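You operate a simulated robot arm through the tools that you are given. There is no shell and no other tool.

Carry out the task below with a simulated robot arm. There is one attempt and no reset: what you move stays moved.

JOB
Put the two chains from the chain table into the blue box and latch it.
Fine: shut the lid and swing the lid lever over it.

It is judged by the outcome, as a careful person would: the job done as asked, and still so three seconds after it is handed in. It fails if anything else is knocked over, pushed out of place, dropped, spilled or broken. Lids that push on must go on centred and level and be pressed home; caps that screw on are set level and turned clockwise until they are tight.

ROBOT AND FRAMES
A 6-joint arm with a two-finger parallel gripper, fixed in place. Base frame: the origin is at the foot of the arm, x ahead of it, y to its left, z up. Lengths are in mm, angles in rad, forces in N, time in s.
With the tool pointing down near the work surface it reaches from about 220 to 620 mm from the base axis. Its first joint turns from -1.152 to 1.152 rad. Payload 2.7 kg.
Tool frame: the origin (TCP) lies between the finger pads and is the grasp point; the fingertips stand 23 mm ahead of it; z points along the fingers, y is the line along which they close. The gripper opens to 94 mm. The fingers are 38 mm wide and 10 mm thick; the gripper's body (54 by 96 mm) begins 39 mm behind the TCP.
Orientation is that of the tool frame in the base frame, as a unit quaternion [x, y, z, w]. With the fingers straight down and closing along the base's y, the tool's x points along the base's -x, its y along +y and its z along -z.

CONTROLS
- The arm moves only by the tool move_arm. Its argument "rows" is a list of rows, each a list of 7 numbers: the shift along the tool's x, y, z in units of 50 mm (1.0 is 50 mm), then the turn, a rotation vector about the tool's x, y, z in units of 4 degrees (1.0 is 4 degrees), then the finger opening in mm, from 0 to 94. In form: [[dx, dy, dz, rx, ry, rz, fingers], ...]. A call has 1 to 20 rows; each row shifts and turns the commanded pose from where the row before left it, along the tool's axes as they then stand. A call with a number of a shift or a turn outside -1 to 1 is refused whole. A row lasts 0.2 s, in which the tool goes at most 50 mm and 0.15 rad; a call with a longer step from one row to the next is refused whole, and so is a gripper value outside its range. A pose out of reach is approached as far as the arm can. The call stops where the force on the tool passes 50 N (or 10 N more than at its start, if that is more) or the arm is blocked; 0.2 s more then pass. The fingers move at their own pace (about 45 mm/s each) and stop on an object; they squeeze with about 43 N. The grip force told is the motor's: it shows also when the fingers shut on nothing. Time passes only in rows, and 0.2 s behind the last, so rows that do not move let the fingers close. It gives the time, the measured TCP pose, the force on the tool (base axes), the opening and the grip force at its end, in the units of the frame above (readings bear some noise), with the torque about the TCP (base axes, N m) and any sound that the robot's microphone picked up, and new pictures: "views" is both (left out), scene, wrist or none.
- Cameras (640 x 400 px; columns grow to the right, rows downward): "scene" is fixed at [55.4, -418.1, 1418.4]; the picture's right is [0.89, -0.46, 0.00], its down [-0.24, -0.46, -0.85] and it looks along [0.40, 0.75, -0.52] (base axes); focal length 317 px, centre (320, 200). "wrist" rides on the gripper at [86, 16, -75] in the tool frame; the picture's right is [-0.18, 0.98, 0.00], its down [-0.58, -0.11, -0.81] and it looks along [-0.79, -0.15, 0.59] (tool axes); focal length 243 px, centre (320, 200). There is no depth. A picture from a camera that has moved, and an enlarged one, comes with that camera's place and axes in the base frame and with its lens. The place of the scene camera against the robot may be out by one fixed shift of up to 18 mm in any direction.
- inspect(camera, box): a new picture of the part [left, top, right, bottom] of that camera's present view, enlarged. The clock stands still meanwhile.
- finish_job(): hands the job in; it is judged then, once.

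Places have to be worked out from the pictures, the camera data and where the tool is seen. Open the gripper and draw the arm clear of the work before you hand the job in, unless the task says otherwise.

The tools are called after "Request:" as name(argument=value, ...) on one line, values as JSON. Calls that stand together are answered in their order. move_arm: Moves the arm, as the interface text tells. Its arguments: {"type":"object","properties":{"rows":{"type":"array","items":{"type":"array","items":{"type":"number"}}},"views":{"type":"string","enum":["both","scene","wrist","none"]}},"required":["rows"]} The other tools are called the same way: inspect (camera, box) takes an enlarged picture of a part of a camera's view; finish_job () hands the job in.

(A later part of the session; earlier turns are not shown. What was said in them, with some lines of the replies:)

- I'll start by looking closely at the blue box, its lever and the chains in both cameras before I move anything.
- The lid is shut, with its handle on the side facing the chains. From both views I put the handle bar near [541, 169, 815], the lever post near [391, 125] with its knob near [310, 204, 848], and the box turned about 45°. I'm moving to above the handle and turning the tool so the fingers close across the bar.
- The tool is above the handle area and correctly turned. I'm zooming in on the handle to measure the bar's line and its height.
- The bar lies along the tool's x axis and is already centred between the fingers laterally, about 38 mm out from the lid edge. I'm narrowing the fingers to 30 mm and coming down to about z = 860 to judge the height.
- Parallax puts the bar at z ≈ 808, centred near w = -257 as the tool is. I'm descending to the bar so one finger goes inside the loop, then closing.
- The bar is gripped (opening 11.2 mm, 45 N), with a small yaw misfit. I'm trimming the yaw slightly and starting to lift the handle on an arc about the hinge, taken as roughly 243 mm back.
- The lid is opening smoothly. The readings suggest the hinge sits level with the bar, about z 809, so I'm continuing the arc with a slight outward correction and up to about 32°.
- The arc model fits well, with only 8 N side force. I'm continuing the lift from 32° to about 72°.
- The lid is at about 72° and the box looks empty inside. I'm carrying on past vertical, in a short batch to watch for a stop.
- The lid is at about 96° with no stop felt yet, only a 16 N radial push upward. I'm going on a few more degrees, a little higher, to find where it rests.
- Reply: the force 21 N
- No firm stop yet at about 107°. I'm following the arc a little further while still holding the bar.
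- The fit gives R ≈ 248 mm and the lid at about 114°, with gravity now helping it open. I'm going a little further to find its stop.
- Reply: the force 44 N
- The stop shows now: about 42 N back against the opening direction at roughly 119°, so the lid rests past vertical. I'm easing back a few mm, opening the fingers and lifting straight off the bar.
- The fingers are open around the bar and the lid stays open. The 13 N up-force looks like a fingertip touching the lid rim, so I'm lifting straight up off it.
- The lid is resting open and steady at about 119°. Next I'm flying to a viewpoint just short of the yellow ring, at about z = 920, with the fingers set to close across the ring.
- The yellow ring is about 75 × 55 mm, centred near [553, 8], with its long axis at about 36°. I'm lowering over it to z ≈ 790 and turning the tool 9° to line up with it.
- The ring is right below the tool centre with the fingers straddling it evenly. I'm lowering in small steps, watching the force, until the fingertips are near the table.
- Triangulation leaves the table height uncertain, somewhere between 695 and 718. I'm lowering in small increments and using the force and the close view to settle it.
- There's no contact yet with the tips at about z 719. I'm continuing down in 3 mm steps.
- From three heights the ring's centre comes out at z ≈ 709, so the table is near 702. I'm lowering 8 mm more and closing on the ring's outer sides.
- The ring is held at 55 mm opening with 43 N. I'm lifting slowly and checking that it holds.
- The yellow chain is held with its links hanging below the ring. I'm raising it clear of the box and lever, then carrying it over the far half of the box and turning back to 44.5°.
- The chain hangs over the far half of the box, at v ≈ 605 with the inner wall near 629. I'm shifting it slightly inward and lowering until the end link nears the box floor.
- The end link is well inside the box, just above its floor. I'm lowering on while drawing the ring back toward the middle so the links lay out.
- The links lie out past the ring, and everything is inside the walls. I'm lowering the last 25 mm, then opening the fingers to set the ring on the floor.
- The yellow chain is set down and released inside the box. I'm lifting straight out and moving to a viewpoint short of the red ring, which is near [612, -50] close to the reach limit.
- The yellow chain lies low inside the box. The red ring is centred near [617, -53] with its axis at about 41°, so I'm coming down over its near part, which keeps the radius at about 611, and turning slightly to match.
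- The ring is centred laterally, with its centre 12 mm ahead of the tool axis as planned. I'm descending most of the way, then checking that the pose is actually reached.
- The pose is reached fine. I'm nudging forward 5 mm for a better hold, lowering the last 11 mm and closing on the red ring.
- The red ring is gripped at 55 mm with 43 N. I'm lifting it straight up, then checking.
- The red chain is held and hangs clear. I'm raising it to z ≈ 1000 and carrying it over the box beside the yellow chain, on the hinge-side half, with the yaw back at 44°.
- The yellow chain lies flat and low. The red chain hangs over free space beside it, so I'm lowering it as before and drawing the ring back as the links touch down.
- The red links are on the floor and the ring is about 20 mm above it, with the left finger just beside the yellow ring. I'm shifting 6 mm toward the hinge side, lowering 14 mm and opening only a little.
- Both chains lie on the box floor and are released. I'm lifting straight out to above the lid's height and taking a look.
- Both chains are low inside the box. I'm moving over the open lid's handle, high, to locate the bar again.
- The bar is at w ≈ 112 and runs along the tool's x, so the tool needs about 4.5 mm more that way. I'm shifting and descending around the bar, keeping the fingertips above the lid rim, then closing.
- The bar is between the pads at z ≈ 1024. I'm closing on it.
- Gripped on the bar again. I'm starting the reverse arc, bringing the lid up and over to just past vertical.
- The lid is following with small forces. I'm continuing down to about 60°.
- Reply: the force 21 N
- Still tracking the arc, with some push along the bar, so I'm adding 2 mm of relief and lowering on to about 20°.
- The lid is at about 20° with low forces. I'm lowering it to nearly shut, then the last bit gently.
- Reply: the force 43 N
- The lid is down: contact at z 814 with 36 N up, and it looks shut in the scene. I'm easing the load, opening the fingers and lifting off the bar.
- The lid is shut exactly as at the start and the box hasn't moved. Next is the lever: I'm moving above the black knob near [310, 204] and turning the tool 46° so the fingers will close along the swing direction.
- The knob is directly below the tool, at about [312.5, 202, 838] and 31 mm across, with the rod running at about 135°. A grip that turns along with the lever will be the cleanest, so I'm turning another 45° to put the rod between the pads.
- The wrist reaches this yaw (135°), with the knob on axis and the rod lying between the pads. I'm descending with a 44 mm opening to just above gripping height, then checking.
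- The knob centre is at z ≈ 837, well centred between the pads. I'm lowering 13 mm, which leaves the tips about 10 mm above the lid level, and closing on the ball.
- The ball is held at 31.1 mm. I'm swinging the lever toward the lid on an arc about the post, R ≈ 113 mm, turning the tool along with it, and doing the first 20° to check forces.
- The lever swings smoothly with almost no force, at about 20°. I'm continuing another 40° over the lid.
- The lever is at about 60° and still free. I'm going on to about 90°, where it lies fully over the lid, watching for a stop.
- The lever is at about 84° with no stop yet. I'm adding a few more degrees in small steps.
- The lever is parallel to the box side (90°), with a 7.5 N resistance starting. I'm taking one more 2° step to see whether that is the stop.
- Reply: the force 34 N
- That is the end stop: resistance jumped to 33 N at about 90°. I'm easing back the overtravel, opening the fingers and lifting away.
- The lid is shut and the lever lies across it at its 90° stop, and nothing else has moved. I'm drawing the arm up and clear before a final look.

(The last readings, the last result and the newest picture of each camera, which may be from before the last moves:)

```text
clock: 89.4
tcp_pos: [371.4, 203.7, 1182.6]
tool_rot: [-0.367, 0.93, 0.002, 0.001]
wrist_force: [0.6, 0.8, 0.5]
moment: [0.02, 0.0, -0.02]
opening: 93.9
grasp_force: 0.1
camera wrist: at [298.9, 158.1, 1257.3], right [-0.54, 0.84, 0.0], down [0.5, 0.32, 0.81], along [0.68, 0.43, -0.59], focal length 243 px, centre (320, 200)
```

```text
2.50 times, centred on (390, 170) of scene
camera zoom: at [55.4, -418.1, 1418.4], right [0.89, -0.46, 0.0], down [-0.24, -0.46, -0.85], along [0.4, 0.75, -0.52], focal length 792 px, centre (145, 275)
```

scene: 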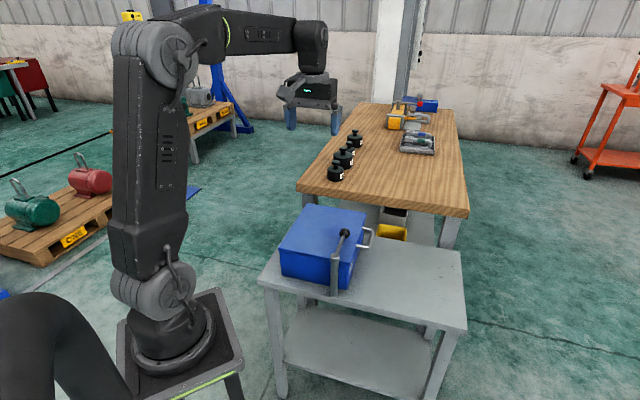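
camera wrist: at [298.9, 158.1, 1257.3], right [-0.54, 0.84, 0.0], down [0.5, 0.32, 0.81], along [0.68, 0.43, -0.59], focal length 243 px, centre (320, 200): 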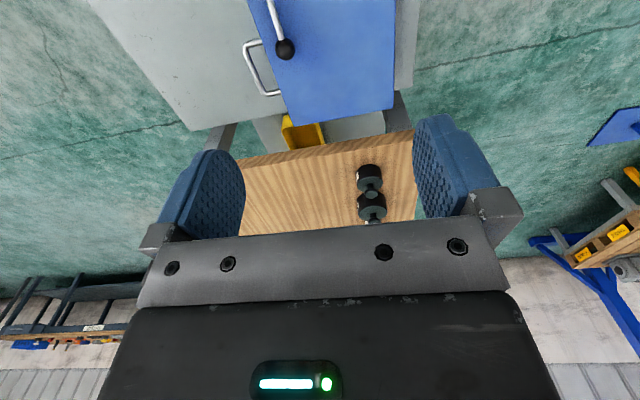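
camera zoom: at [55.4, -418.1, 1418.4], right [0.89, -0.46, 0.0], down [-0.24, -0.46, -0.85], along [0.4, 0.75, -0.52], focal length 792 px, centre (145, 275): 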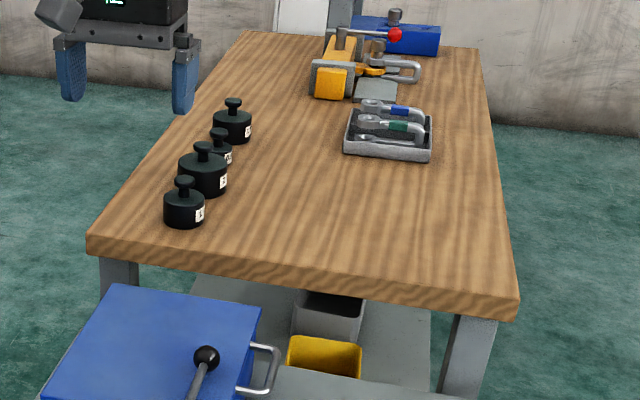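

The chain table is clear, both chains are in the box, the lid is shut flush and the lever lies over it. The other items are where they were, the gripper is open and the arm is well clear, so I'm handing the job in.

Request:
finish_job()

```text
The job is handed in.
```

The two chains are in the blue box, the lid is shut and the lever is swung over it, and I've handed the job in.

- **Chains:** the yellow and red chains lie low on the box floor, well below the lid.
- **Lid:** it closed fully and looks the same as it did before I opened it. The box itself did not move.
- **Lever:** it turned about 90° until it met its end stop and now lies across the lid. I heard no click or other sound from it, so I judged it latched from the stop and the final pictures.
- **Surroundings:** nothing else in the scene was disturbed. The gripper is open and the arm is raised clear of the table.
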